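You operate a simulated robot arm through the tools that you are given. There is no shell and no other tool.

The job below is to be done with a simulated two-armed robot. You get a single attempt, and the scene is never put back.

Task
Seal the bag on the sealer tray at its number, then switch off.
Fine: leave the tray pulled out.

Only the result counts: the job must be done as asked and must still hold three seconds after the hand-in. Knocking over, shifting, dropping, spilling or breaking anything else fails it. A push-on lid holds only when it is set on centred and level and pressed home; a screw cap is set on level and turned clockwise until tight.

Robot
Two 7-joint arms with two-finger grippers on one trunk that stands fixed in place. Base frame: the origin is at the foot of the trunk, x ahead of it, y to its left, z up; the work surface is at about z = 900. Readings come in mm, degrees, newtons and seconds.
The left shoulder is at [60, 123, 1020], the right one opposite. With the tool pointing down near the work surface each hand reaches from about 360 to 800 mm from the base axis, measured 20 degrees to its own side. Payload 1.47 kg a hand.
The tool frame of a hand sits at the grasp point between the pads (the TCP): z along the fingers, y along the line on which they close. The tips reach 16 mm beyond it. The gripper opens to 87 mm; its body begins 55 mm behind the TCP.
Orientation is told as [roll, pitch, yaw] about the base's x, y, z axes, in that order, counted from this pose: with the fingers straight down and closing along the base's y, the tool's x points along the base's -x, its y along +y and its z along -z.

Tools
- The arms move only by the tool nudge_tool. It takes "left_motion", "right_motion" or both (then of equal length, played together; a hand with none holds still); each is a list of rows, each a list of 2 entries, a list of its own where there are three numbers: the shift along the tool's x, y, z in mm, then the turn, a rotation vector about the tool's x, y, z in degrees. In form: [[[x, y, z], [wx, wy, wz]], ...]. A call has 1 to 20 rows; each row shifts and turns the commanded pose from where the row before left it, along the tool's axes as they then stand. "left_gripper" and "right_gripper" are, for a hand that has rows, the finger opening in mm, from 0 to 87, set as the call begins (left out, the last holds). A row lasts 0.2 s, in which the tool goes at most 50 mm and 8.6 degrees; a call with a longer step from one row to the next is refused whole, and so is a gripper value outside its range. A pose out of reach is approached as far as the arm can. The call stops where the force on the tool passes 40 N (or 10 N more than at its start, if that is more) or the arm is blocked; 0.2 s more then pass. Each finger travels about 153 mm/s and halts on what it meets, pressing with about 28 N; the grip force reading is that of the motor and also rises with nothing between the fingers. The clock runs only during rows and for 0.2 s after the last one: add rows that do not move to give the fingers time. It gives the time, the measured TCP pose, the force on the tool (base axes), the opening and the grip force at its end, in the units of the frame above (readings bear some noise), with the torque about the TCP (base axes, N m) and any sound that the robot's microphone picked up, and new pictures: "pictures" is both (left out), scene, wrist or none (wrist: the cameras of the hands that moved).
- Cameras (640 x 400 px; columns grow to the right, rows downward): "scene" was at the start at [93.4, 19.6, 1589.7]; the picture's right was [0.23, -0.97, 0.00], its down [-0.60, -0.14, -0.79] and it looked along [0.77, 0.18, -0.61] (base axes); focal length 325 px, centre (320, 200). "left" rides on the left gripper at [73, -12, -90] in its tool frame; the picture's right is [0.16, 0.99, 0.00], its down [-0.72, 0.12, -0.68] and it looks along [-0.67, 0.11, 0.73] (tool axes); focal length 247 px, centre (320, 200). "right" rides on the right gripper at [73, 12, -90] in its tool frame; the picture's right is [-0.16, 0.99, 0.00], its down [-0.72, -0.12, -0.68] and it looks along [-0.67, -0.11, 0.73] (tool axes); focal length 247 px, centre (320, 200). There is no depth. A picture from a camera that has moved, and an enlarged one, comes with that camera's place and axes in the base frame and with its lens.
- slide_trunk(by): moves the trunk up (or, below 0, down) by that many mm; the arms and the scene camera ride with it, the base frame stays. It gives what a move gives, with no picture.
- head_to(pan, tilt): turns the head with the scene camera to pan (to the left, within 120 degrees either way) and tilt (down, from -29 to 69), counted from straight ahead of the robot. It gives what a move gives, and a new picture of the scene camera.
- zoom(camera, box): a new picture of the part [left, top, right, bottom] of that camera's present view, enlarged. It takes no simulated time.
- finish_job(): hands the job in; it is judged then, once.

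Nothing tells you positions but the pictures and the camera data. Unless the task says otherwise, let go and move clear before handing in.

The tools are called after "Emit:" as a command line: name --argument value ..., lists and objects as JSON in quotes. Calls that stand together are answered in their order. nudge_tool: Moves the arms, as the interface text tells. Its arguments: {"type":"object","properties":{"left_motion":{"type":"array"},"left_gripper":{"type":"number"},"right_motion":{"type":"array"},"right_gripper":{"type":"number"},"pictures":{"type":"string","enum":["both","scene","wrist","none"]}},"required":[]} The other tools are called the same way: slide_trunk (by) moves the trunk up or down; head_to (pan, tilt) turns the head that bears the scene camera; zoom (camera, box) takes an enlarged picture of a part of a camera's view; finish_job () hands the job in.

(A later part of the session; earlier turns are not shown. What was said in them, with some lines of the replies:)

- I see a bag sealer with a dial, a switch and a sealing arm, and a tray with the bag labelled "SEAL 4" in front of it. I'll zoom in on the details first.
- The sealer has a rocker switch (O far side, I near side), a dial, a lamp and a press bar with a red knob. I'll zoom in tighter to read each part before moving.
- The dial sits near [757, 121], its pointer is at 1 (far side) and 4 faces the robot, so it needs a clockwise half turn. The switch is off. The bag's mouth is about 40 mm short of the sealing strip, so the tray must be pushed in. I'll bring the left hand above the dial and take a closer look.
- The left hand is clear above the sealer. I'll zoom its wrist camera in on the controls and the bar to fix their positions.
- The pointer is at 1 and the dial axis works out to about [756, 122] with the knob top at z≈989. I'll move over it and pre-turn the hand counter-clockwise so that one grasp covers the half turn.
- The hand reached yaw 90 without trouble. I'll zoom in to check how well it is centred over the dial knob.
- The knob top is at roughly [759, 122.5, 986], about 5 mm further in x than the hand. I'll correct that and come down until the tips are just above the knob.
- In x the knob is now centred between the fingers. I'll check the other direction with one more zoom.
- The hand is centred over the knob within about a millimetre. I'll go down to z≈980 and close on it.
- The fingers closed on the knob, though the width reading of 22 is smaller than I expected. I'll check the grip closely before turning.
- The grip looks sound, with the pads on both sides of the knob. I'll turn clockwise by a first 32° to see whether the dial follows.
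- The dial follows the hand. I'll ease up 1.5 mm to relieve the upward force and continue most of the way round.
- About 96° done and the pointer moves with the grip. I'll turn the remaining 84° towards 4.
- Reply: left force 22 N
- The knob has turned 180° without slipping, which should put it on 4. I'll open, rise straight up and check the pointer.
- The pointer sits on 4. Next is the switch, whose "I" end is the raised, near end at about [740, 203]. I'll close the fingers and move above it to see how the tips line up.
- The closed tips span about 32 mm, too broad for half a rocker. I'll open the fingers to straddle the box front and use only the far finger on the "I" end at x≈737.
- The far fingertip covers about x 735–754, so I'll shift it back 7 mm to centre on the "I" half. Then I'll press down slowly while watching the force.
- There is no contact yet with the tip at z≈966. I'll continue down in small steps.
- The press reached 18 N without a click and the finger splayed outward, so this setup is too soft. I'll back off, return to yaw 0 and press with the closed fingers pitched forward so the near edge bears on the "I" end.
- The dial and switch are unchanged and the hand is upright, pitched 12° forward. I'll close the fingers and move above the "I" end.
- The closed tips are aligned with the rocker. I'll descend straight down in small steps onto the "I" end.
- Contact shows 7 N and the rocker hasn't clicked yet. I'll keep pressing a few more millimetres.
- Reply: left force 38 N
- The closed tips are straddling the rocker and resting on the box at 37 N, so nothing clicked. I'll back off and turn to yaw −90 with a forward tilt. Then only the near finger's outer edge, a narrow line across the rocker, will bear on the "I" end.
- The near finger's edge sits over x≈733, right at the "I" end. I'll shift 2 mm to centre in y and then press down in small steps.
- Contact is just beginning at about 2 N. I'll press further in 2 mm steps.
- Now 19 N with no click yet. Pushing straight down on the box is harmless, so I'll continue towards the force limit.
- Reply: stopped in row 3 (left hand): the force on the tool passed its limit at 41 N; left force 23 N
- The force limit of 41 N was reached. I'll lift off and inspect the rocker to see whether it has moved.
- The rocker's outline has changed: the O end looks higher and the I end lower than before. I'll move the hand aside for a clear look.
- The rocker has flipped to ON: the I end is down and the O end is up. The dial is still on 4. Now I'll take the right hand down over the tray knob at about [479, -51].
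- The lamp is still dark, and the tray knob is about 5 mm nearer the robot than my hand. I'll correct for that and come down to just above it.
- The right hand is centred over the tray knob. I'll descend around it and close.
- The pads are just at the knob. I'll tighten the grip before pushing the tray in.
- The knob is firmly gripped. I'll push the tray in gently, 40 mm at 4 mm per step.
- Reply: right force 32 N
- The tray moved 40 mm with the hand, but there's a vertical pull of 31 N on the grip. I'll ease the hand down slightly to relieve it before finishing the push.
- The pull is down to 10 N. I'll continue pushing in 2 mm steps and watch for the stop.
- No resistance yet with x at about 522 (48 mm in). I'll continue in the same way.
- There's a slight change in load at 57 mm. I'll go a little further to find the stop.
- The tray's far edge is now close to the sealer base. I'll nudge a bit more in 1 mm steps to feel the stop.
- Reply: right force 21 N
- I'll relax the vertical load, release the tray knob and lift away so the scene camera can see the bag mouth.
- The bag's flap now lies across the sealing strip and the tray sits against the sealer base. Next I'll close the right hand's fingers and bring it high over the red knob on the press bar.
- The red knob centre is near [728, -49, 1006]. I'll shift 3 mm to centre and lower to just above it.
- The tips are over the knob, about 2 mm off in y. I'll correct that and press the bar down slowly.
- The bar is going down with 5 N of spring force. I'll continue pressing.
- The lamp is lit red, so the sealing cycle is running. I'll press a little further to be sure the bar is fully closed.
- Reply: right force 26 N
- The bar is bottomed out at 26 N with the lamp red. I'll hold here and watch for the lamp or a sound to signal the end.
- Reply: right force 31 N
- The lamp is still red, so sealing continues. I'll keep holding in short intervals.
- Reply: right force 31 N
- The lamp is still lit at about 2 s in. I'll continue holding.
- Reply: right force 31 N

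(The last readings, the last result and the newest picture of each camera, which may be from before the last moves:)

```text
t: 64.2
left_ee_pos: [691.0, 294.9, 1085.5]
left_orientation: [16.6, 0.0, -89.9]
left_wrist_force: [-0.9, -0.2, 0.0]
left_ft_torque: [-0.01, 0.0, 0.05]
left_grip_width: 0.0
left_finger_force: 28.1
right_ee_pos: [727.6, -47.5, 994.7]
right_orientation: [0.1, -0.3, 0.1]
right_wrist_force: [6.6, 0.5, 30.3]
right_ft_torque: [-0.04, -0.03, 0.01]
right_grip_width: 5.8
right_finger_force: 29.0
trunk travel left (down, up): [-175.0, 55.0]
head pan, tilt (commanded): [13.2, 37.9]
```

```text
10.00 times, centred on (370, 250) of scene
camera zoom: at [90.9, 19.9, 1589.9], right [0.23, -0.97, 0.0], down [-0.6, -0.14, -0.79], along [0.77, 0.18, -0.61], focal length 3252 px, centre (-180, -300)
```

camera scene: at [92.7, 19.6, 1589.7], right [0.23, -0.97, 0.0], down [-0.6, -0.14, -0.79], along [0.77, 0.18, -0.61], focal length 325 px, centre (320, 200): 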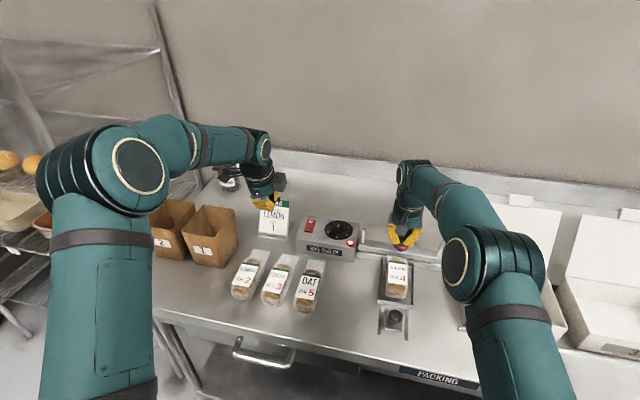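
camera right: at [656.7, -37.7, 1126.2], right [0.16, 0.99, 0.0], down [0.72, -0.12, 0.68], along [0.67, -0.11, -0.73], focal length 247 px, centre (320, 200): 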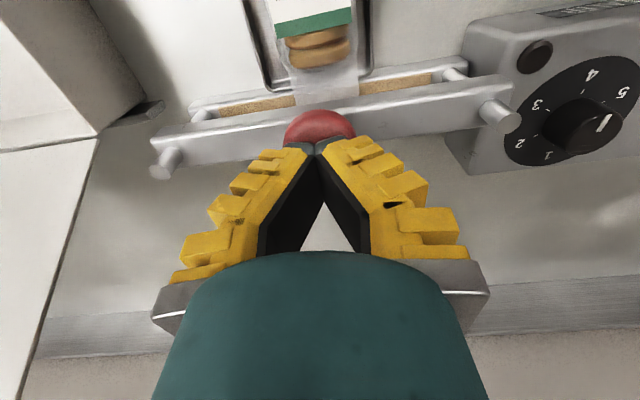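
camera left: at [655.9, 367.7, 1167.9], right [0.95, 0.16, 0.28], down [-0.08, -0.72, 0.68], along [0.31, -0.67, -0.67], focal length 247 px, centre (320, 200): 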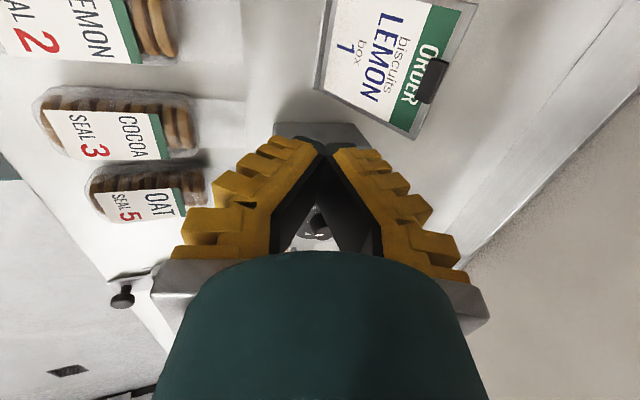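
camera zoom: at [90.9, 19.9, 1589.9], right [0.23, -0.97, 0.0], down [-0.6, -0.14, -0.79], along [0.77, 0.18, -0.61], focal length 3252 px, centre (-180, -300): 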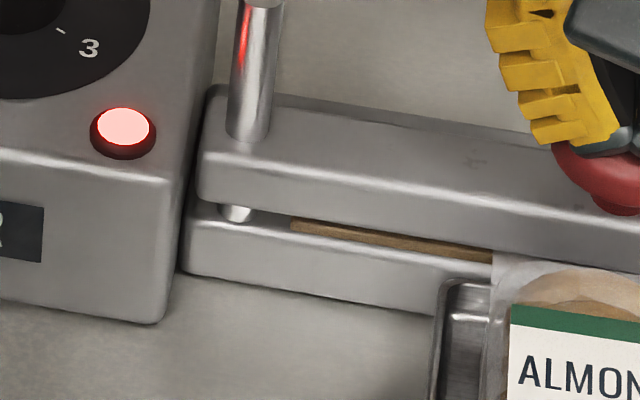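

The lamp is still red and the force is steady at 30 N. I'll keep holding.

Emit:
nudge_tool --right_motion '[[[0, 0, 0], [0, 0, 0]], [[0, 0, 0], [0, 0, 0]]]' --right_gripper 0 --pictures "none"

Emit:
zoom --camera "scene" --box '[340, 230, 400, 270]'

```text
t: 64.8
left_ee_pos: [692.2, 295.0, 1084.8]
left_orientation: [16.5, 0.0, -89.9]
left_wrist_force: [0.2, 0.4, -0.5]
left_ft_torque: [0.0, 0.03, -0.01]
left_grip_width: 0.0
left_finger_force: 28.2
right_ee_pos: [727.4, -47.8, 994.4]
right_orientation: [0.1, -0.3, 0.0]
right_wrist_force: [6.7, 0.6, 30.0]
right_ft_torque: [-0.01, -0.04, 0.0]
right_grip_width: 5.9
right_finger_force: 29.3
trunk travel left (down, up): [-175.0, 55.0]
head pan, tilt (commanded): [13.2, 37.9]
```

```text
10.00 times, centred on (370, 250) of scene
camera zoom: at [90.9, 19.9, 1589.9], right [0.23, -0.97, 0.0], down [-0.6, -0.14, -0.79], along [0.77, 0.18, -0.61], focal length 3252 px, centre (-180, -300)
```

zoom: 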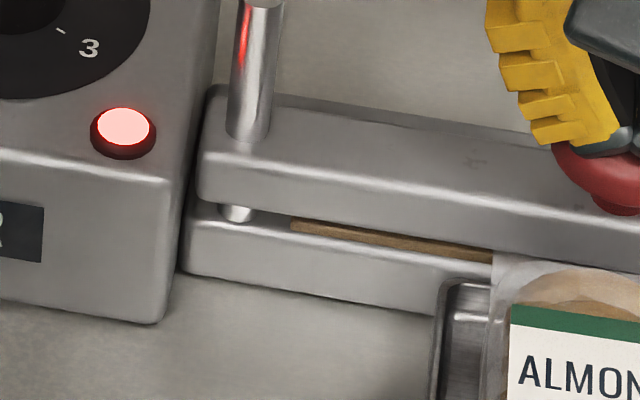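

The lamp remains on at about 3.3 s. I'll keep holding.

Emit:
nudge_tool --right_motion '[[[0, 0, 0], [0, 0, 0]], [[0, 0, 0], [0, 0, 0]]]' --right_gripper 0 --pictures "none"

Emit:
zoom --camera "scene" --box '[340, 230, 400, 270]'

```text
t: 65.4
left_ee_pos: [692.4, 295.8, 1084.1]
left_orientation: [16.5, 0.0, -89.9]
left_wrist_force: [-1.3, -0.8, 0.3]
left_ft_torque: [0.05, -0.01, 0.0]
left_grip_width: 0.0
left_finger_force: 27.8
right_ee_pos: [727.2, -47.4, 995.5]
right_orientation: [0.0, -0.4, 0.0]
right_wrist_force: [7.2, 0.7, 30.9]
right_ft_torque: [-0.03, -0.01, -0.02]
right_grip_width: 5.9
right_finger_force: 29.1
trunk travel left (down, up): [-175.0, 55.0]
head pan, tilt (commanded): [13.2, 37.9]
```

```text
10.00 times, centred on (370, 250) of scene
camera zoom: at [90.8, 19.9, 1589.9], right [0.23, -0.97, 0.0], down [-0.6, -0.14, -0.79], along [0.77, 0.18, -0.61], focal length 3252 px, centre (-180, -300)
```

zoom: 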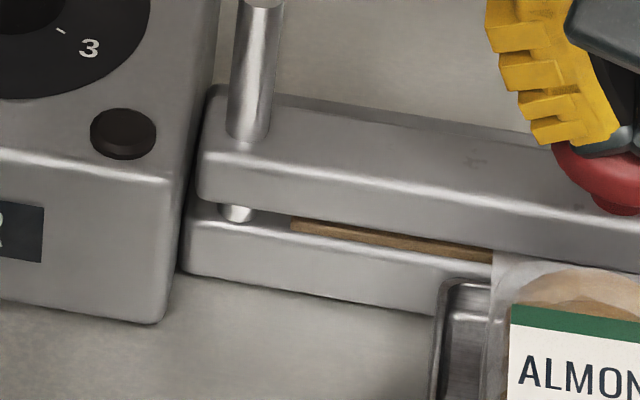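

The lamp has gone out after about 4 seconds, so the seal cycle is complete. I'll raise the bar gently and clear the knob.

Emit:
nudge_tool --right_motion '[[[0, 0, -5], [0, 0, 0]], [[0, 0, -5], [0, 0, 0]], [[0, 0, -5], [0, 0, 0]], [[0, 0, -5], [0, 0, 0]], [[0, 0, -5], [0, 0, 0]], [[0, 0, -5], [0, 0, 0]], [[0, 0, -8], [0, 0, 0]], [[0, 0, -10], [0, 0, 0]], [[0, 0, -20], [0, 0, 0]], [[0, 0, -30], [0, 0, 0]], [[0, 0, -30], [0, 0, 0]], [[0, 0, 0], [0, 0, 0]]]' --right_gripper 0 --pictures "scene"

Emit:
zoom --camera "scene" --box '[350, 220, 450, 282]'

Emit:
zoom --camera "scene" --box '[375, 240, 425, 275]'

```text
t: 68.0
left_ee_pos: [693.5, 294.7, 1084.1]
left_orientation: [16.4, -0.1, -89.9]
left_wrist_force: [0.4, -0.4, 0.3]
left_ft_torque: [-0.01, 0.02, -0.01]
left_grip_width: 0.0
left_finger_force: 28.0
right_ee_pos: [728.7, -50.4, 1119.6]
right_orientation: [-0.1, 0.0, 0.1]
right_wrist_force: [0.3, -0.9, 0.0]
right_ft_torque: [0.01, -0.03, 0.04]
right_grip_width: 0.0
right_finger_force: 28.1
trunk travel left (down, up): [-175.0, 55.0]
head pan, tilt (commanded): [13.2, 37.9]
camera scene: at [93.7, 19.5, 1589.6], right [0.23, -0.97, 0.0], down [-0.6, -0.14, -0.79], along [0.77, 0.18, -0.61], focal length 325 px, centre (320, 200)
```

scene: 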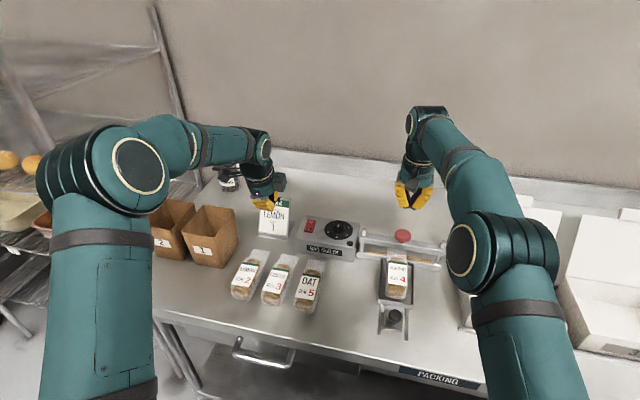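

```text
6.40 times, centred on (400, 251) of scene
camera zoom: at [93.7, 19.5, 1589.6], right [0.23, -0.97, 0.0], down [-0.6, -0.14, -0.79], along [0.77, 0.18, -0.61], focal length 2081 px, centre (-192, -126)
```

zoom: 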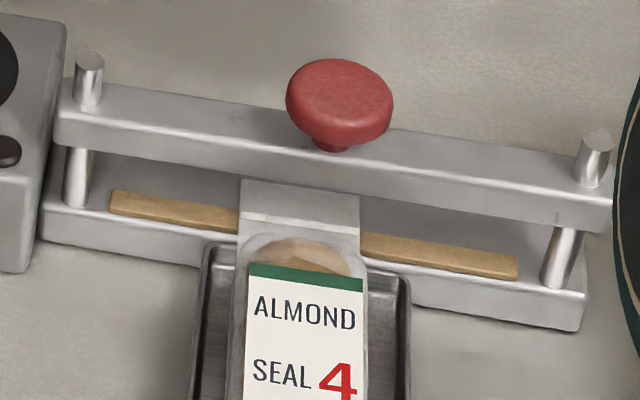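

```text
11.43 times, centred on (400, 258) of scene
camera zoom: at [93.7, 19.5, 1589.6], right [0.23, -0.97, 0.0], down [-0.6, -0.14, -0.79], along [0.77, 0.18, -0.61], focal length 3716 px, centre (-594, -457)
```

zoom: 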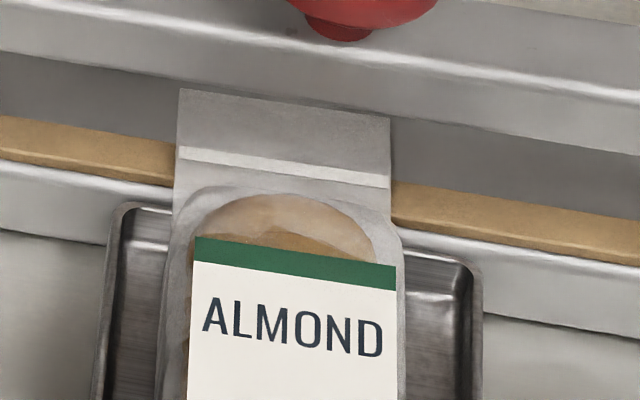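

A clear white seal line now runs across the bag's flap. Next comes switching off: I'll take the left hand over the raised O end of the rocker, around x≈771, y≈203.

Emit:
nudge_tool --left_motion '[[[-31, 0, 0], [0, 0, 0]], [[-31, 0, 0], [0, 0, 0]], [[-30, 0, 0], [0, 0, 0]], [[0, 16.6, 21.5], [0, 0, 0]], [[0, 16.6, 21.5], [0, 0, 0]], [[0, 16.6, 21.5], [0, 0, 0]], [[0, 16.6, 21.5], [0, 0, 0]], [[0, 0, 0], [0, 0, 0]], [[0, 0, 0], [0, 0, 0]]]' --left_gripper 0 --pictures "both"

Emit:
zoom --camera "left" --box '[220, 40, 420, 220]'

Emit:
zoom --camera "scene" --box '[290, 190, 370, 250]'

```text
t: 70.0
left_ee_pos: [780.7, 202.0, 1021.5]
left_orientation: [16.4, 0.1, -89.9]
left_wrist_force: [0.5, -0.6, -0.2]
left_ft_torque: [0.0, 0.05, -0.01]
left_grip_width: 0.0
left_finger_force: 27.6
right_ee_pos: [729.4, -49.5, 1121.0]
right_orientation: [0.0, 0.0, 0.1]
right_wrist_force: [-0.2, -0.7, -0.5]
right_ft_torque: [0.04, 0.02, -0.02]
right_grip_width: 0.0
right_finger_force: 27.7
trunk travel left (down, up): [-175.0, 55.0]
head pan, tilt (commanded): [13.2, 37.9]
camera scene: at [93.9, 19.5, 1589.6], right [0.23, -0.97, 0.0], down [-0.6, -0.14, -0.79], along [0.77, 0.18, -0.61], focal length 325 px, centre (320, 200)
camera left: at [743.6, 276.9, 1105.7], right [0.95, 0.16, 0.28], down [-0.08, -0.72, 0.69], along [0.31, -0.67, -0.67], focal length 247 px, centre (320, 200)
```

scene: 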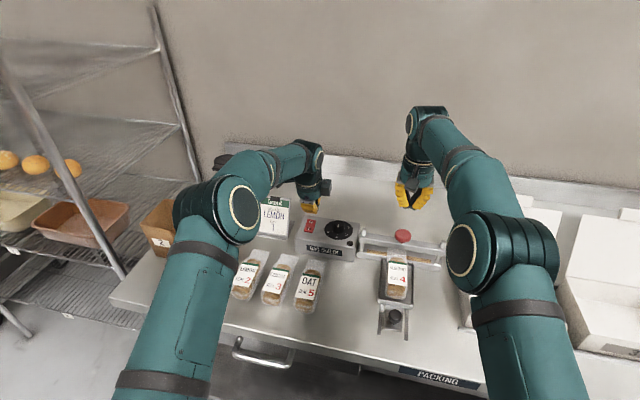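
left: 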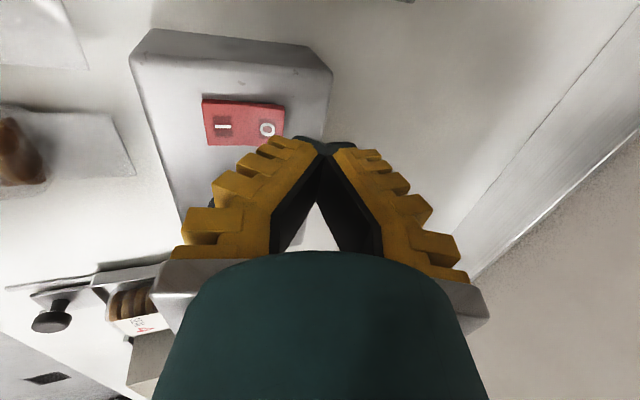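

```text
2.22 times, centred on (320, 130) of left
camera zoom: at [743.6, 276.9, 1105.7], right [0.95, 0.16, 0.28], down [-0.08, -0.72, 0.69], along [0.31, -0.67, -0.67], focal length 549 px, centre (320, 356)
```

zoom: 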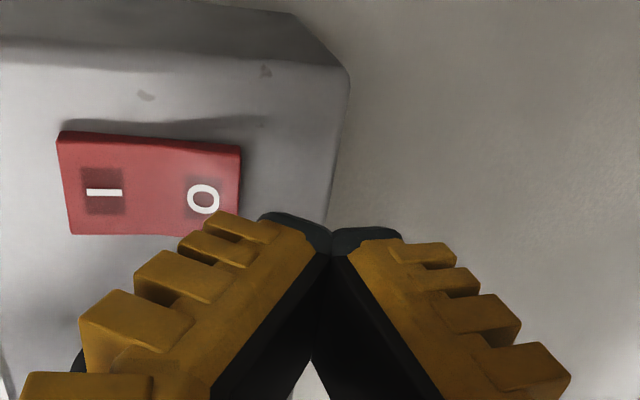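

```text
6.67 times, centred on (330, 220) of scene
camera zoom: at [93.9, 19.5, 1589.6], right [0.23, -0.97, 0.0], down [-0.6, -0.14, -0.79], along [0.77, 0.18, -0.61], focal length 2168 px, centre (253, 67)
```

zoom: 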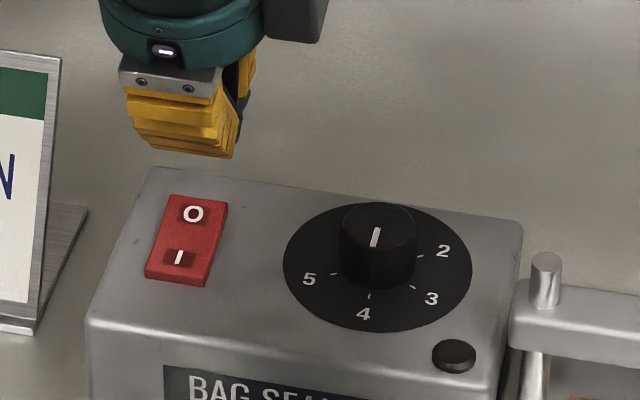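

The near finger's edge will land about 3–5 mm inside the raised O end. I'll descend in small steps.

Emit:
nudge_tool --left_motion '[[[1.5, 0, 0], [0, 0, 0]], [[0, -2.26, 7.67], [0, 0, 0]], [[0, -2.26, 7.67], [0, 0, 0]], [[0, -2.26, 7.67], [0, 0, 0]], [[0, -2.26, 7.67], [0, 0, 0]], [[0, -0.56, 1.92], [0, 0, 0]], [[0, -0.56, 1.92], [0, 0, 0]], [[0, 0, 0], [0, 0, 0]]]' --left_gripper 0 --pictures "wrist"

Emit:
zoom --camera "left" --box '[220, 60, 420, 200]'

Emit:
zoom --camera "scene" --box '[290, 190, 370, 250]'

```text
t: 71.8
left_ee_pos: [782.7, 204.2, 984.9]
left_orientation: [16.4, 0.0, -89.9]
left_wrist_force: [0.3, -0.7, -0.1]
left_ft_torque: [0.0, -0.01, 0.04]
left_grip_width: 0.0
left_finger_force: 28.8
right_ee_pos: [729.1, -50.7, 1119.3]
right_orientation: [0.0, 0.0, 0.0]
right_wrist_force: [0.1, 0.1, 0.6]
right_ft_torque: [-0.02, -0.01, 0.04]
right_grip_width: 0.0
right_finger_force: 27.7
trunk travel left (down, up): [-175.0, 55.0]
head pan, tilt (commanded): [13.2, 37.9]
camera left: at [744.0, 277.5, 1069.6], right [0.95, 0.16, 0.28], down [-0.08, -0.72, 0.69], along [0.31, -0.67, -0.67], focal length 247 px, centre (320, 200)
```

left: 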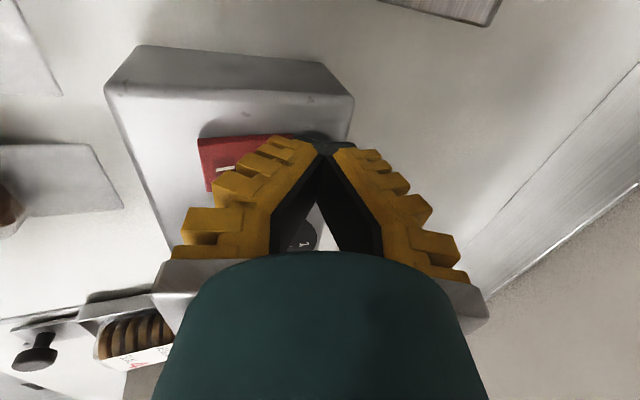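

```text
2.86 times, centred on (320, 130) of left
camera zoom: at [744.0, 277.5, 1069.6], right [0.95, 0.16, 0.28], down [-0.08, -0.72, 0.69], along [0.31, -0.67, -0.67], focal length 706 px, centre (320, 400)
```

zoom: 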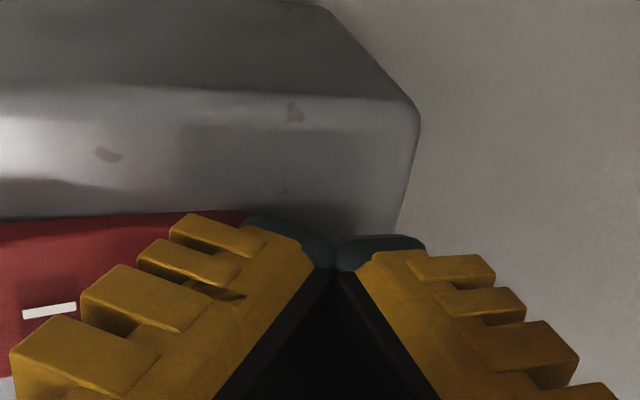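

```text
6.67 times, centred on (330, 220) of scene
camera zoom: at [93.3, 19.5, 1589.7], right [0.23, -0.97, 0.0], down [-0.6, -0.14, -0.79], along [0.77, 0.18, -0.61], focal length 2168 px, centre (253, 67)
```

zoom: 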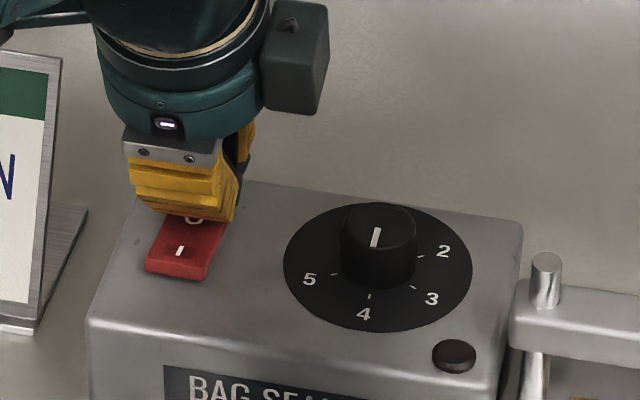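

No contact yet. The edge overlaps the O end by about 4 mm, so I'll shift 2 mm inward for safety and press further.

Emit:
nudge_tool --left_motion '[[[0, -1.92, -0.56], [0, 0, 0]], [[0, -0.56, 1.92], [0, 0, 0]], [[0, -0.56, 1.92], [0, 0, 0]], [[0, -0.56, 1.92], [0, 0, 0]], [[0, 0, 0], [0, 0, 0]]]' --left_gripper 0 --pictures "none"

Emit:
zoom --camera "scene" --box '[290, 190, 370, 250]'

Emit:
zoom --camera "left" --box '[220, 60, 420, 200]'

```text
t: 73.0
left_ee_pos: [780.2, 204.0, 984.2]
left_orientation: [16.9, 0.0, -89.9]
left_wrist_force: [11.8, 3.8, 24.1]
left_ft_torque: [0.02, 0.2, -0.04]
left_grip_width: 0.1
left_finger_force: 26.9
right_ee_pos: [728.1, -50.6, 1120.1]
right_orientation: [0.0, -0.1, 0.1]
right_wrist_force: [-0.6, 0.5, 0.8]
right_ft_torque: [0.01, 0.01, 0.02]
right_grip_width: 0.0
right_finger_force: 28.3
trunk travel left (down, up): [-175.0, 55.0]
head pan, tilt (commanded): [13.2, 37.9]
```

```text
6.67 times, centred on (330, 220) of scene
camera zoom: at [92.2, 19.3, 1589.9], right [0.23, -0.97, 0.0], down [-0.6, -0.14, -0.79], along [0.77, 0.18, -0.61], focal length 2168 px, centre (253, 67)
```

zoom: 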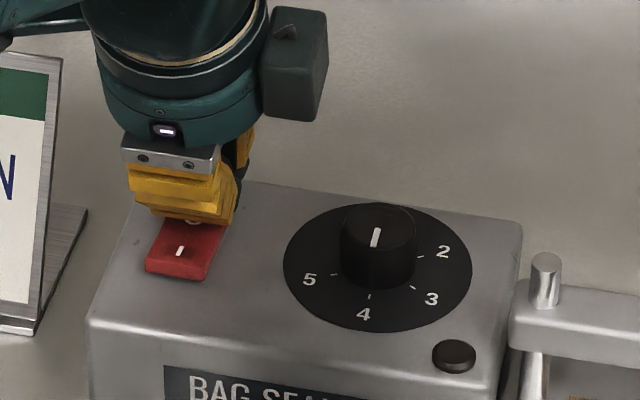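

```text
2.86 times, centred on (320, 130) of left
camera zoom: at [742.5, 277.5, 1067.5], right [0.94, 0.16, 0.29], down [-0.08, -0.72, 0.68], along [0.32, -0.67, -0.67], focal length 706 px, centre (320, 400)
```

zoom: 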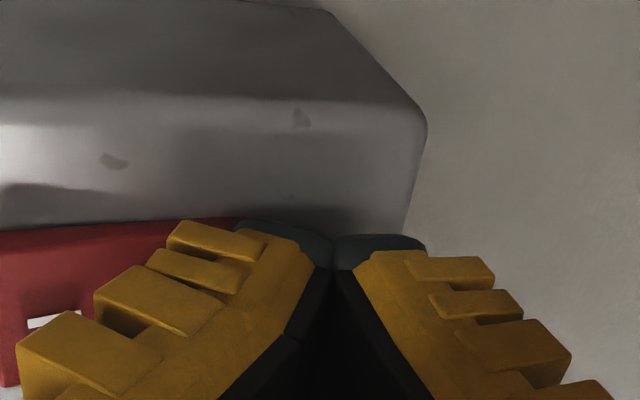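

The rocker's "I" end is raised again, matching its original off position, so it has flipped to O. I'll lift the left hand clear and verify.

Emit:
nudge_tool --left_motion '[[[0, 1.4, -4.8], [0, 0, 0]], [[0, 4.2, -14.4], [0, 0, 0]], [[0, 8.5, -28.8], [0, 0, 0]], [[0, 8.5, -28.8], [0, 0, 0]], [[30, -15, 0], [0, 0, 0]], [[30, -15, 0], [0, 0, 0]], [[30, -15, 0], [0, 0, 0]], [[0, 0, 0], [0, 0, 0]]]' --left_gripper 0 --pictures "scene"

Emit:
zoom --camera "scene" --box '[300, 212, 364, 252]'

```text
t: 74.8
left_ee_pos: [736.2, 292.3, 1047.3]
left_orientation: [16.4, 0.1, -89.9]
left_wrist_force: [0.2, 0.2, 0.1]
left_ft_torque: [0.01, 0.01, -0.01]
left_grip_width: 0.0
left_finger_force: 28.5
right_ee_pos: [729.2, -50.9, 1119.7]
right_orientation: [0.0, 0.0, 0.1]
right_wrist_force: [-1.5, -0.1, 0.7]
right_ft_torque: [0.01, -0.01, 0.0]
right_grip_width: 0.0
right_finger_force: 28.1
trunk travel left (down, up): [-175.0, 55.0]
head pan, tilt (commanded): [13.2, 37.9]
camera scene: at [93.7, 18.9, 1589.6], right [0.23, -0.97, 0.0], down [-0.6, -0.14, -0.79], along [0.77, 0.18, -0.61], focal length 325 px, centre (320, 200)
```

scene: 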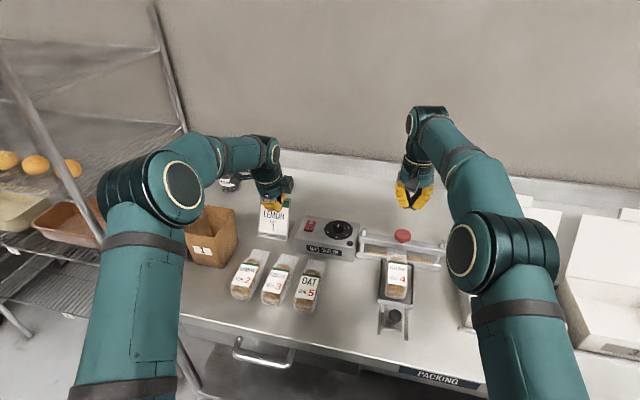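

```text
10.00 times, centred on (332, 232) of scene
camera zoom: at [93.7, 18.9, 1589.6], right [0.23, -0.97, 0.0], down [-0.6, -0.14, -0.79], along [0.77, 0.18, -0.61], focal length 3252 px, centre (200, -120)
```

zoom: 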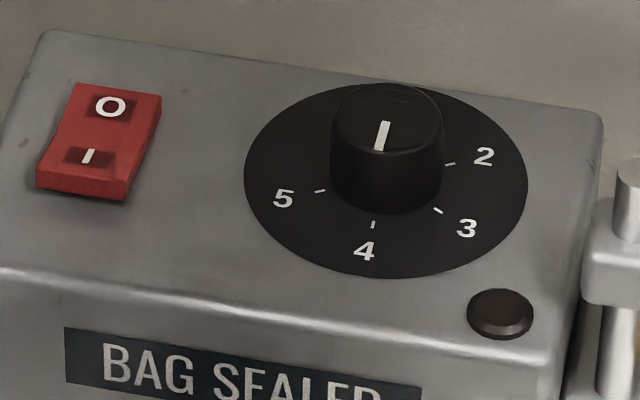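

The switch is off, the dial is on 4 and the lamp is dark. I'll retract the left hand and bring the right hand back over the tray knob to pull the tray out again.

Emit:
nudge_tool --left_motion '[[[0, 5.6, -19.2], [0, 0, 0]], [[0, 5.6, -19.2], [0, 0, 0]], [[0, 5.6, -19.2], [0, 0, 0]], [[0, -28, -8.2], [0, 0, 0]], [[0, -28, -8.2], [0, 0, 0]], [[0, -28, -8.2], [0, 0, 0]], [[0, 0, 0], [0, 0, 0]], [[0, 0, 0], [0, 0, 0]], [[0, 0, 0], [0, 0, 0]], [[0, 0, 0], [0, 0, 0]]]' --right_motion '[[[38, 0, 0], [0, 0, 0]], [[38, 0, 0], [0, 0, 0]], [[38, 0, 0], [0, 0, 0]], [[38, 0, 0], [0, 0, 0]], [[39, 0, 0], [0, 0, 0]], [[0, 0, 39], [0, 0, 0]], [[0, 0, 39], [0, 0, 0]], [[0, 0, 39], [0, 0, 0]], [[0, 0, 39], [0, 0, 0]], [[0, 0, 0], [0, 0, 0]]]' --left_gripper 0 --right_gripper 50 --pictures "both"

Emit:
zoom --camera "right" --box '[220, 60, 420, 240]'

```text
t: 77.0
left_ee_pos: [649.7, 292.1, 1108.2]
left_orientation: [16.4, 0.1, -90.0]
left_wrist_force: [-0.6, 0.3, 0.1]
left_ft_torque: [0.01, 0.01, 0.01]
left_grip_width: 0.0
left_finger_force: 28.5
right_ee_pos: [537.3, -49.3, 965.2]
right_orientation: [0.0, 0.0, 0.0]
right_wrist_force: [0.7, -0.8, 0.7]
right_ft_torque: [0.0, 0.03, -0.03]
right_grip_width: 55.4
right_finger_force: 4.2
trunk travel left (down, up): [-175.0, 55.0]
head pan, tilt (commanded): [13.2, 37.9]
camera scene: at [92.8, 19.5, 1589.7], right [0.23, -0.97, 0.0], down [-0.6, -0.14, -0.79], along [0.77, 0.18, -0.61], focal length 325 px, centre (320, 200)
camera right: at [464.2, -36.3, 1054.2], right [0.16, 0.99, 0.0], down [0.72, -0.12, 0.68], along [0.67, -0.11, -0.73], focal length 247 px, centre (320, 200)
camera left: at [610.8, 365.4, 1191.9], right [0.95, 0.16, 0.28], down [-0.08, -0.72, 0.68], along [0.31, -0.67, -0.67], focal length 247 px, centre (320, 200)
```

scene: 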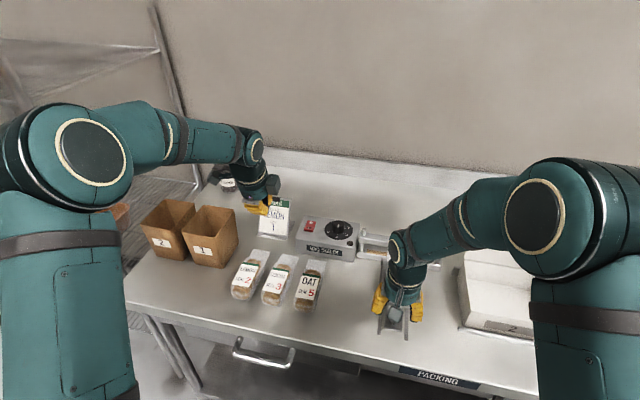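
right: 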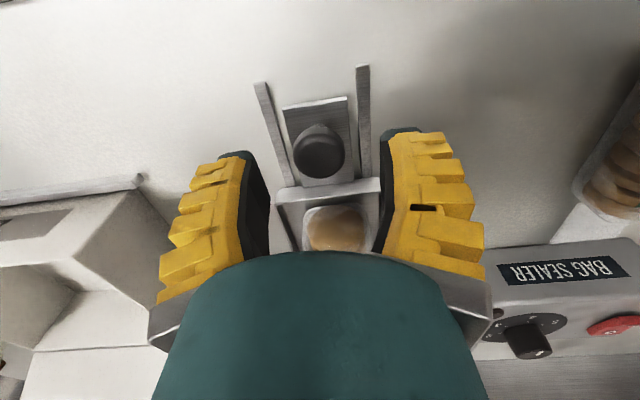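
left: 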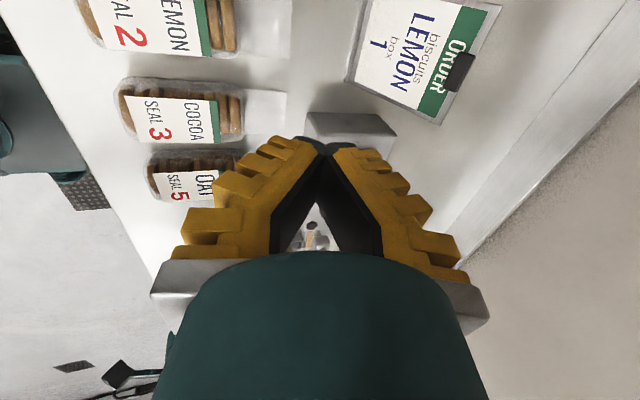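

```text
2.22 times, centred on (320, 150) of right
camera zoom: at [464.2, -36.3, 1054.2], right [0.16, 0.99, 0.0], down [0.72, -0.12, 0.68], along [0.67, -0.11, -0.73], focal length 549 px, centre (320, 311)
```

zoom: 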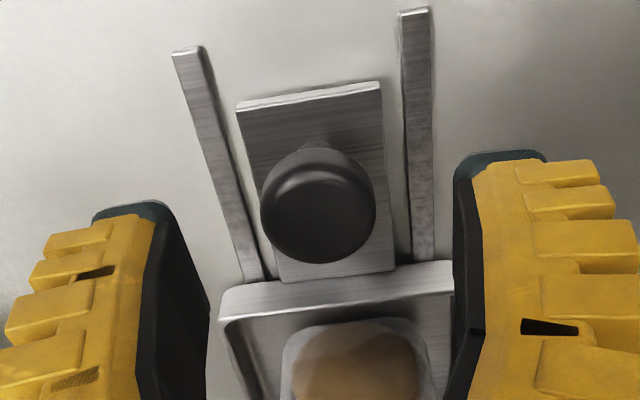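

The hand is aligned over the knob again. I'll lower, grip and pull the tray out slowly.

Emit:
nudge_tool --right_motion '[[[0, 0, 12], [0, 0, 0]], [[0, 0, 12], [0, 0, 0]], [[0, 0, 11], [0, 0, 0]], [[0, 0, 0], [0, 0, 0]]]' --right_gripper 50 --pictures "none"

Emit:
nudge_tool --right_motion '[[[0, 0, 0], [0, 0, 0]], [[0, 0, 0], [0, 0, 0]], [[0, 0, 0], [0, 0, 0]], [[0, 0, 0], [0, 0, 0]]]' --right_gripper 5 --pictures "wrist"

```text
t: 78.0
left_ee_pos: [648.8, 292.4, 1107.4]
left_orientation: [16.4, 0.1, -89.9]
left_wrist_force: [-0.2, 0.3, -0.5]
left_ft_torque: [0.01, 0.0, 0.0]
left_grip_width: 0.0
left_finger_force: 28.0
right_ee_pos: [536.9, -47.9, 930.2]
right_orientation: [0.1, 0.0, 0.0]
right_wrist_force: [1.0, -0.7, -0.4]
right_ft_torque: [0.0, -0.01, 0.04]
right_grip_width: 55.2
right_finger_force: 4.2
trunk travel left (down, up): [-175.0, 55.0]
head pan, tilt (commanded): [13.2, 37.9]
```

```text
t: 79.0
left_ee_pos: [649.1, 291.1, 1107.9]
left_orientation: [16.4, 0.2, -89.9]
left_wrist_force: [-0.1, -0.3, -0.7]
left_ft_torque: [0.0, -0.01, 0.03]
left_grip_width: 0.0
left_finger_force: 28.1
right_ee_pos: [537.6, -49.6, 929.6]
right_orientation: [0.0, 0.1, 0.0]
right_wrist_force: [-0.3, -7.1, -5.6]
right_ft_torque: [-0.01, 0.28, -0.06]
right_grip_width: 24.0
right_finger_force: 30.3
trunk travel left (down, up): [-175.0, 55.0]
head pan, tilt (commanded): [13.2, 37.9]
camera right: at [465.6, -37.3, 1018.1], right [0.16, 0.99, 0.0], down [0.72, -0.12, 0.68], along [0.67, -0.11, -0.73], focal length 247 px, centre (320, 200)
```

right: 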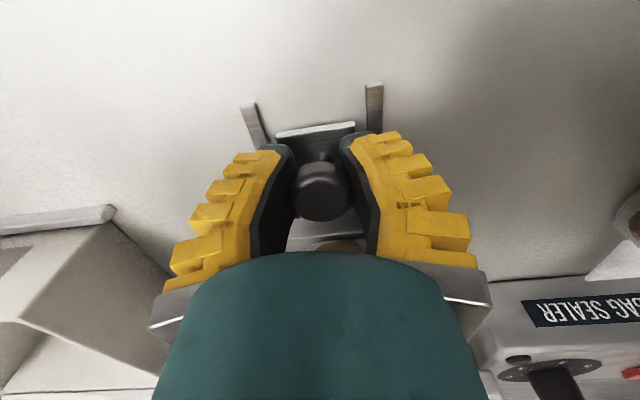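

The grip is firm. I'll pull the tray towards the robot in small steps and check the load.

Emit:
nudge_tool --right_motion '[[[3, 0, 0], [0, 0, 0]], [[4, 0, 0], [0, 0, 0]], [[4, 0, 0], [0, 0, 0]], [[4, 0, 0], [0, 0, 0]], [[4, 0, 0], [0, 0, 0]], [[0, 0, 0], [0, 0, 0]]]' --right_gripper 5 --pictures "none"

Emit:
zoom --camera "scene" --box '[340, 210, 460, 300]'

```text
t: 80.4
left_ee_pos: [650.3, 290.1, 1106.9]
left_orientation: [16.3, 0.0, -89.9]
left_wrist_force: [-0.9, 0.7, -0.6]
left_ft_torque: [0.03, 0.01, -0.01]
left_grip_width: 0.0
left_finger_force: 28.6
right_ee_pos: [518.9, -50.2, 928.6]
right_orientation: [0.0, 0.0, 0.0]
right_wrist_force: [1.2, -11.8, -3.2]
right_ft_torque: [0.02, 0.37, -0.01]
right_grip_width: 24.4
right_finger_force: 30.5
trunk travel left (down, up): [-175.0, 55.0]
head pan, tilt (commanded): [13.2, 37.9]
```

```text
4.44 times, centred on (400, 255) of scene
camera zoom: at [93.8, 18.2, 1589.6], right [0.23, -0.97, 0.0], down [-0.6, -0.14, -0.79], along [0.77, 0.18, -0.61], focal length 1445 px, centre (-36, -44)
```

zoom: 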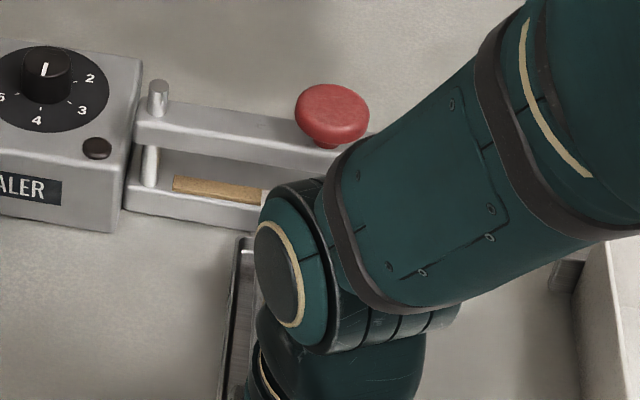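

The tray follows smoothly. I'll relieve the small sideways load and pull the remaining distance.

Emit:
nudge_tool --right_motion '[[[4, -0.8, 0], [0, 0, 0]], [[4, -0.4, 0], [0, 0, 0]], [[4, 0, 0], [0, 0, 0]], [[4, 0, 0], [0, 0, 0]], [[4, 0, 0], [0, 0, 0]], [[4, 0, 0], [0, 0, 0]], [[4, 0, 0], [0, 0, 0]], [[4, 0, 0], [0, 0, 0]], [[4, 0, 0], [0, 0, 0]], [[0, 0, 0], [0, 0, 0]]]' --right_gripper 5 --pictures "wrist"

Emit:
zoom --camera "scene" --box '[340, 210, 460, 340]'

```text
t: 82.6
left_ee_pos: [649.6, 291.1, 1107.9]
left_orientation: [16.3, 0.2, -89.9]
left_wrist_force: [0.1, -0.2, -0.1]
left_ft_torque: [0.01, -0.01, -0.03]
left_grip_width: 0.0
left_finger_force: 27.7
right_ee_pos: [482.9, -48.3, 928.3]
right_orientation: [0.0, 0.1, 0.0]
right_wrist_force: [1.6, -4.9, -10.1]
right_ft_torque: [0.03, 0.02, 0.0]
right_grip_width: 24.0
right_finger_force: 30.3
trunk travel left (down, up): [-175.0, 55.0]
head pan, tilt (commanded): [13.2, 37.9]
camera right: at [411.5, -37.4, 1017.5], right [0.16, 0.99, 0.0], down [0.72, -0.12, 0.68], along [0.67, -0.11, -0.73], focal length 247 px, centre (320, 200)
```

right: 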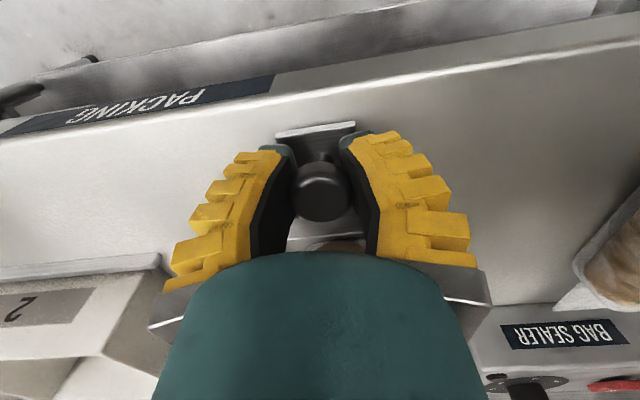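

```text
3.08 times, centred on (400, 275) of scene
camera zoom: at [94.2, 18.8, 1589.6], right [0.23, -0.97, 0.0], down [-0.6, -0.14, -0.79], along [0.77, 0.18, -0.61], focal length 1000 px, centre (74, -31)
```

zoom: 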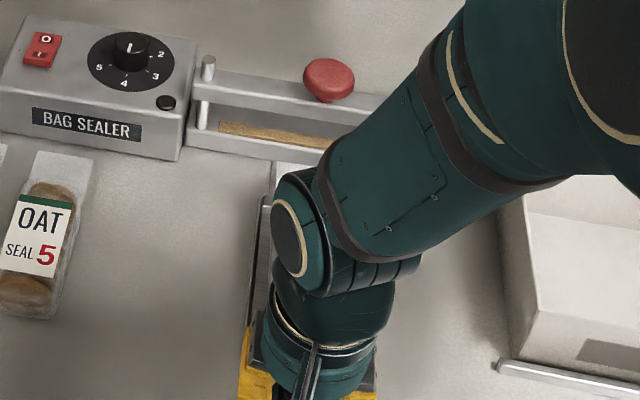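

The tray is nearly back at its start. I'll pull the last 6 mm gently, release and lift clear.

Emit:
nudge_tool --right_motion '[[[2, 0, 0], [0, 0, 0]], [[2, 0, 0], [0, 0, 0]], [[2, 0, 0.7], [0, 0, 0]], [[0, 0, 0], [0, 0, 0]]]' --right_gripper 5 --pictures "none"

Emit:
nudge_tool --right_motion '[[[0, 0, 0], [0, 0, 0]], [[0, 0, 0], [0, 0, 0]], [[0, 0, -10], [0, 0, 0]], [[0, 0, -25], [0, 0, 0]], [[0, 0, -35], [0, 0, 0]], [[0, 0, -40], [0, 0, 0]], [[0, 0, -40], [0, 0, 0]], [[0, -40, -10], [0, 0, 0]], [[0, -45, 0], [0, 0, 0]], [[0, -45, 0], [0, 0, 0]], [[0, 0, 0], [0, 0, 0]]]' --right_gripper 55 --pictures "both"

Emit:
zoom --camera "scene" --box '[340, 220, 460, 350]'

Emit:
zoom --camera "scene" --box '[370, 255, 430, 335]'

Emit:
zoom --camera "scene" --box '[220, 180, 380, 320]'

```text
t: 83.6
left_ee_pos: [650.2, 291.7, 1107.6]
left_orientation: [16.5, 0.1, -89.9]
left_wrist_force: [0.3, -0.3, 0.0]
left_ft_torque: [-0.01, 0.03, 0.0]
left_grip_width: 0.0
left_finger_force: 27.8
right_ee_pos: [476.4, -50.2, 928.5]
right_orientation: [0.0, 0.0, 0.0]
right_wrist_force: [-1.3, -8.1, -7.8]
right_ft_torque: [-0.01, 0.21, -0.05]
right_grip_width: 24.0
right_finger_force: 29.7
trunk travel left (down, up): [-175.0, 55.0]
head pan, tilt (commanded): [13.2, 37.9]
```

```text
t: 86.0
left_ee_pos: [649.6, 293.0, 1107.4]
left_orientation: [16.3, 0.0, -90.0]
left_wrist_force: [-0.1, -0.8, -0.3]
left_ft_torque: [-0.02, 0.0, 0.03]
left_grip_width: 0.2
left_finger_force: 28.1
right_ee_pos: [475.0, -178.2, 1087.4]
right_orientation: [-0.1, 0.1, 0.0]
right_wrist_force: [0.2, -0.2, 0.0]
right_ft_torque: [-0.02, -0.04, -0.02]
right_grip_width: 60.1
right_finger_force: 3.1
trunk travel left (down, up): [-175.0, 55.0]
head pan, tilt (commanded): [13.2, 37.9]
camera scene: at [93.6, 20.7, 1589.6], right [0.23, -0.97, 0.0], down [-0.6, -0.14, -0.79], along [0.77, 0.18, -0.61], focal length 325 px, centre (320, 200)
camera right: at [403.6, -165.5, 1175.8], right [0.16, 0.99, 0.0], down [0.72, -0.11, 0.68], along [0.67, -0.11, -0.73], focal length 247 px, centre (320, 200)
```

scene: 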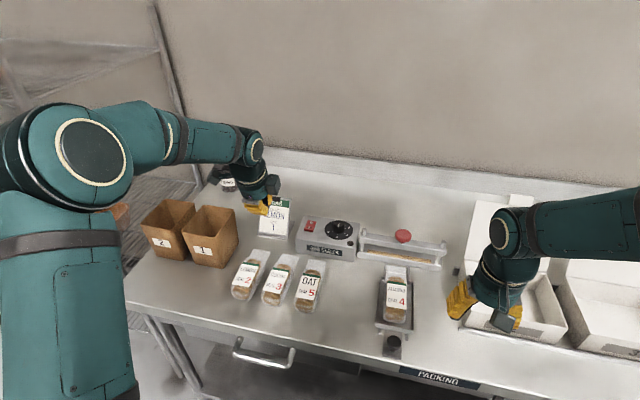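
right: 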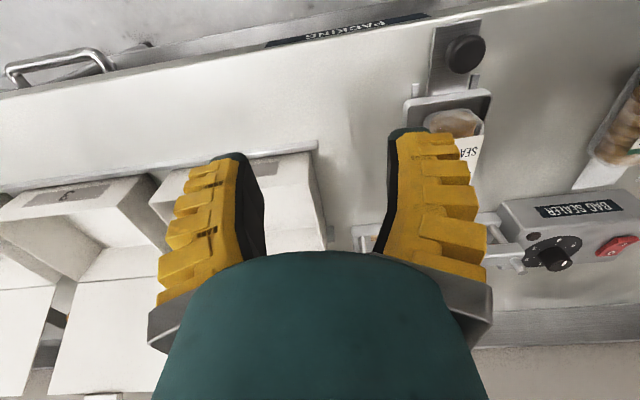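

```text
3.08 times, centred on (400, 285) of scene
camera zoom: at [93.6, 20.7, 1589.6], right [0.23, -0.97, 0.0], down [-0.6, -0.14, -0.79], along [0.77, 0.18, -0.61], focal length 1000 px, centre (74, -62)
```

zoom: 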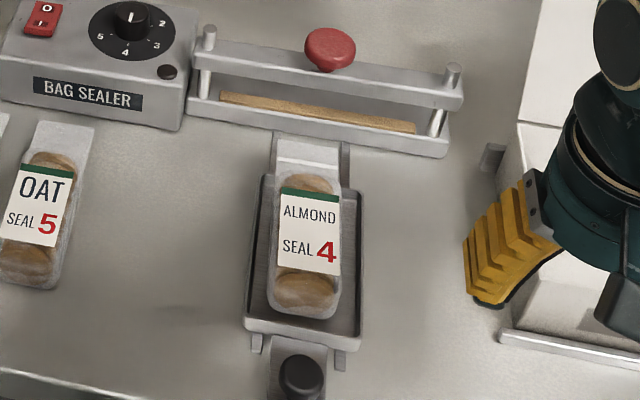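

```text
5.00 times, centred on (400, 295) of scene
camera zoom: at [93.6, 20.7, 1589.6], right [0.23, -0.97, 0.0], down [-0.6, -0.14, -0.79], along [0.77, 0.18, -0.61], focal length 1626 px, centre (-80, -275)
```

zoom: 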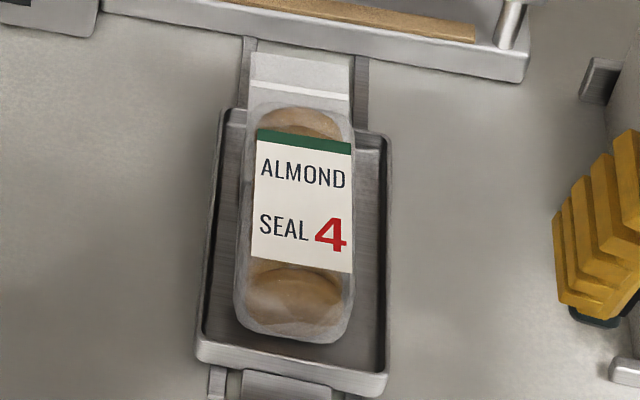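

```text
2.86 times, centred on (300, 250) of scene
camera zoom: at [93.6, 20.7, 1589.6], right [0.23, -0.97, 0.0], down [-0.6, -0.14, -0.79], along [0.77, 0.18, -0.61], focal length 929 px, centre (377, 57)
```

zoom: 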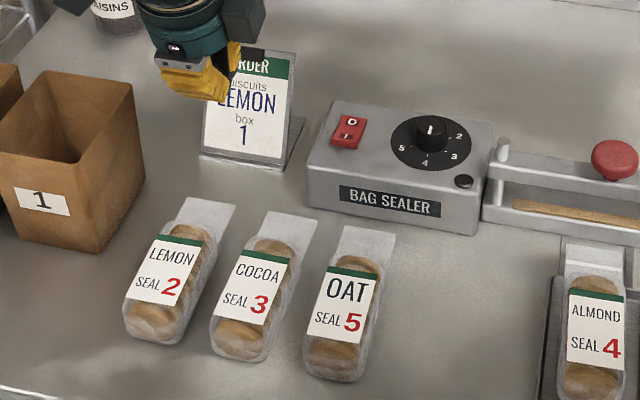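

The bag shows its seal line and sits in the pulled-out tray. The switch is off, the bar is up and everything else looks undisturbed. I'll raise both hands well clear and do a last check.

Emit:
nudge_tool --left_motion '[[[0, 8.5, -28.8], [0, 0, 0]], [[0, 8.5, -28.8], [0, 0, 0]], [[0, 0, 0], [0, 0, 0]]]' --right_motion '[[[10, 0, -40], [0, 0, 0]], [[10, 0, -40], [0, 0, 0]], [[0, 0, 0], [0, 0, 0]]]' --pictures "scene"

Emit:
zoom --camera "scene" --box '[290, 205, 450, 305]'

```text
t: 86.8
left_ee_pos: [650.7, 291.4, 1167.0]
left_orientation: [16.5, 0.1, -89.9]
left_wrist_force: [-0.4, -0.9, 1.0]
left_ft_torque: [-0.01, -0.06, -0.01]
left_grip_width: 0.1
left_finger_force: 28.1
right_ee_pos: [456.4, -180.3, 1167.6]
right_orientation: [0.0, 0.0, 0.1]
right_wrist_force: [0.6, -1.1, -0.5]
right_ft_torque: [-0.01, 0.02, 0.0]
right_grip_width: 59.8
right_finger_force: 4.2
trunk travel left (down, up): [-175.0, 55.0]
head pan, tilt (commanded): [13.2, 37.9]
camera scene: at [93.9, 20.0, 1589.6], right [0.23, -0.97, 0.0], down [-0.6, -0.14, -0.79], along [0.77, 0.18, -0.61], focal length 325 px, centre (320, 200)
```

scene: 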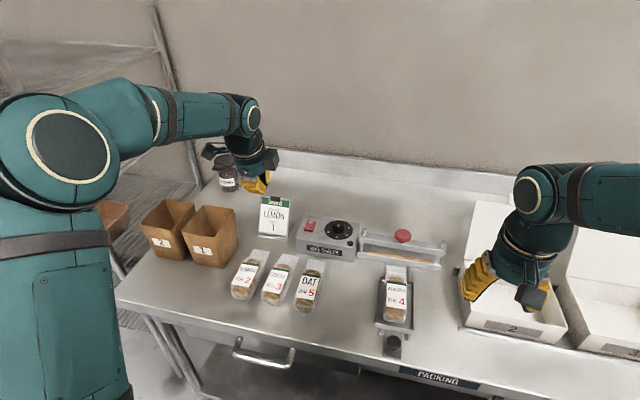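

```text
4.00 times, centred on (370, 255) of scene
camera zoom: at [93.9, 20.0, 1589.6], right [0.23, -0.97, 0.0], down [-0.6, -0.14, -0.79], along [0.77, 0.18, -0.61], focal length 1301 px, centre (120, -20)
```

zoom: 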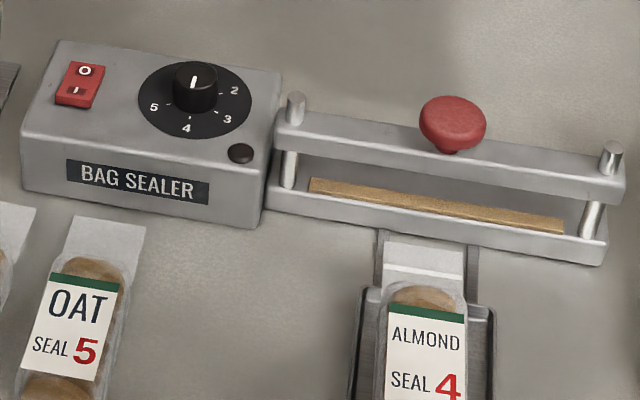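

The almond bag is sealed at 4, the switch is on O, the tray is pulled out and both hands are clear. I'm handing the job in.

Emit:
finish_job

```text
The job is handed in.
```

The almond bag on the tray is sealed at its number, 4, and the sealer is switched off. I've handed the job in, and no verdict came back.

- **Seal:** I set the dial to 4, pushed the tray in and held the bar down until the red lamp went out, about 4 seconds. A white seal line now runs across the bag's flap.
- **Switch:** it is back on O, the lamp is dark and the dial is still on 4.
- **Tray:** I pulled it back out to about where it started, with the bag still in it.
- **Surroundings:** nothing else looked moved or knocked over in the last pictures, and both hands are clear.

The first press seems to have turned the switch on, but I misread it as still off. I pressed it twice more, at up to 41 N, before seeing that it was on. The pictures show no sign of damage or shifting from that.
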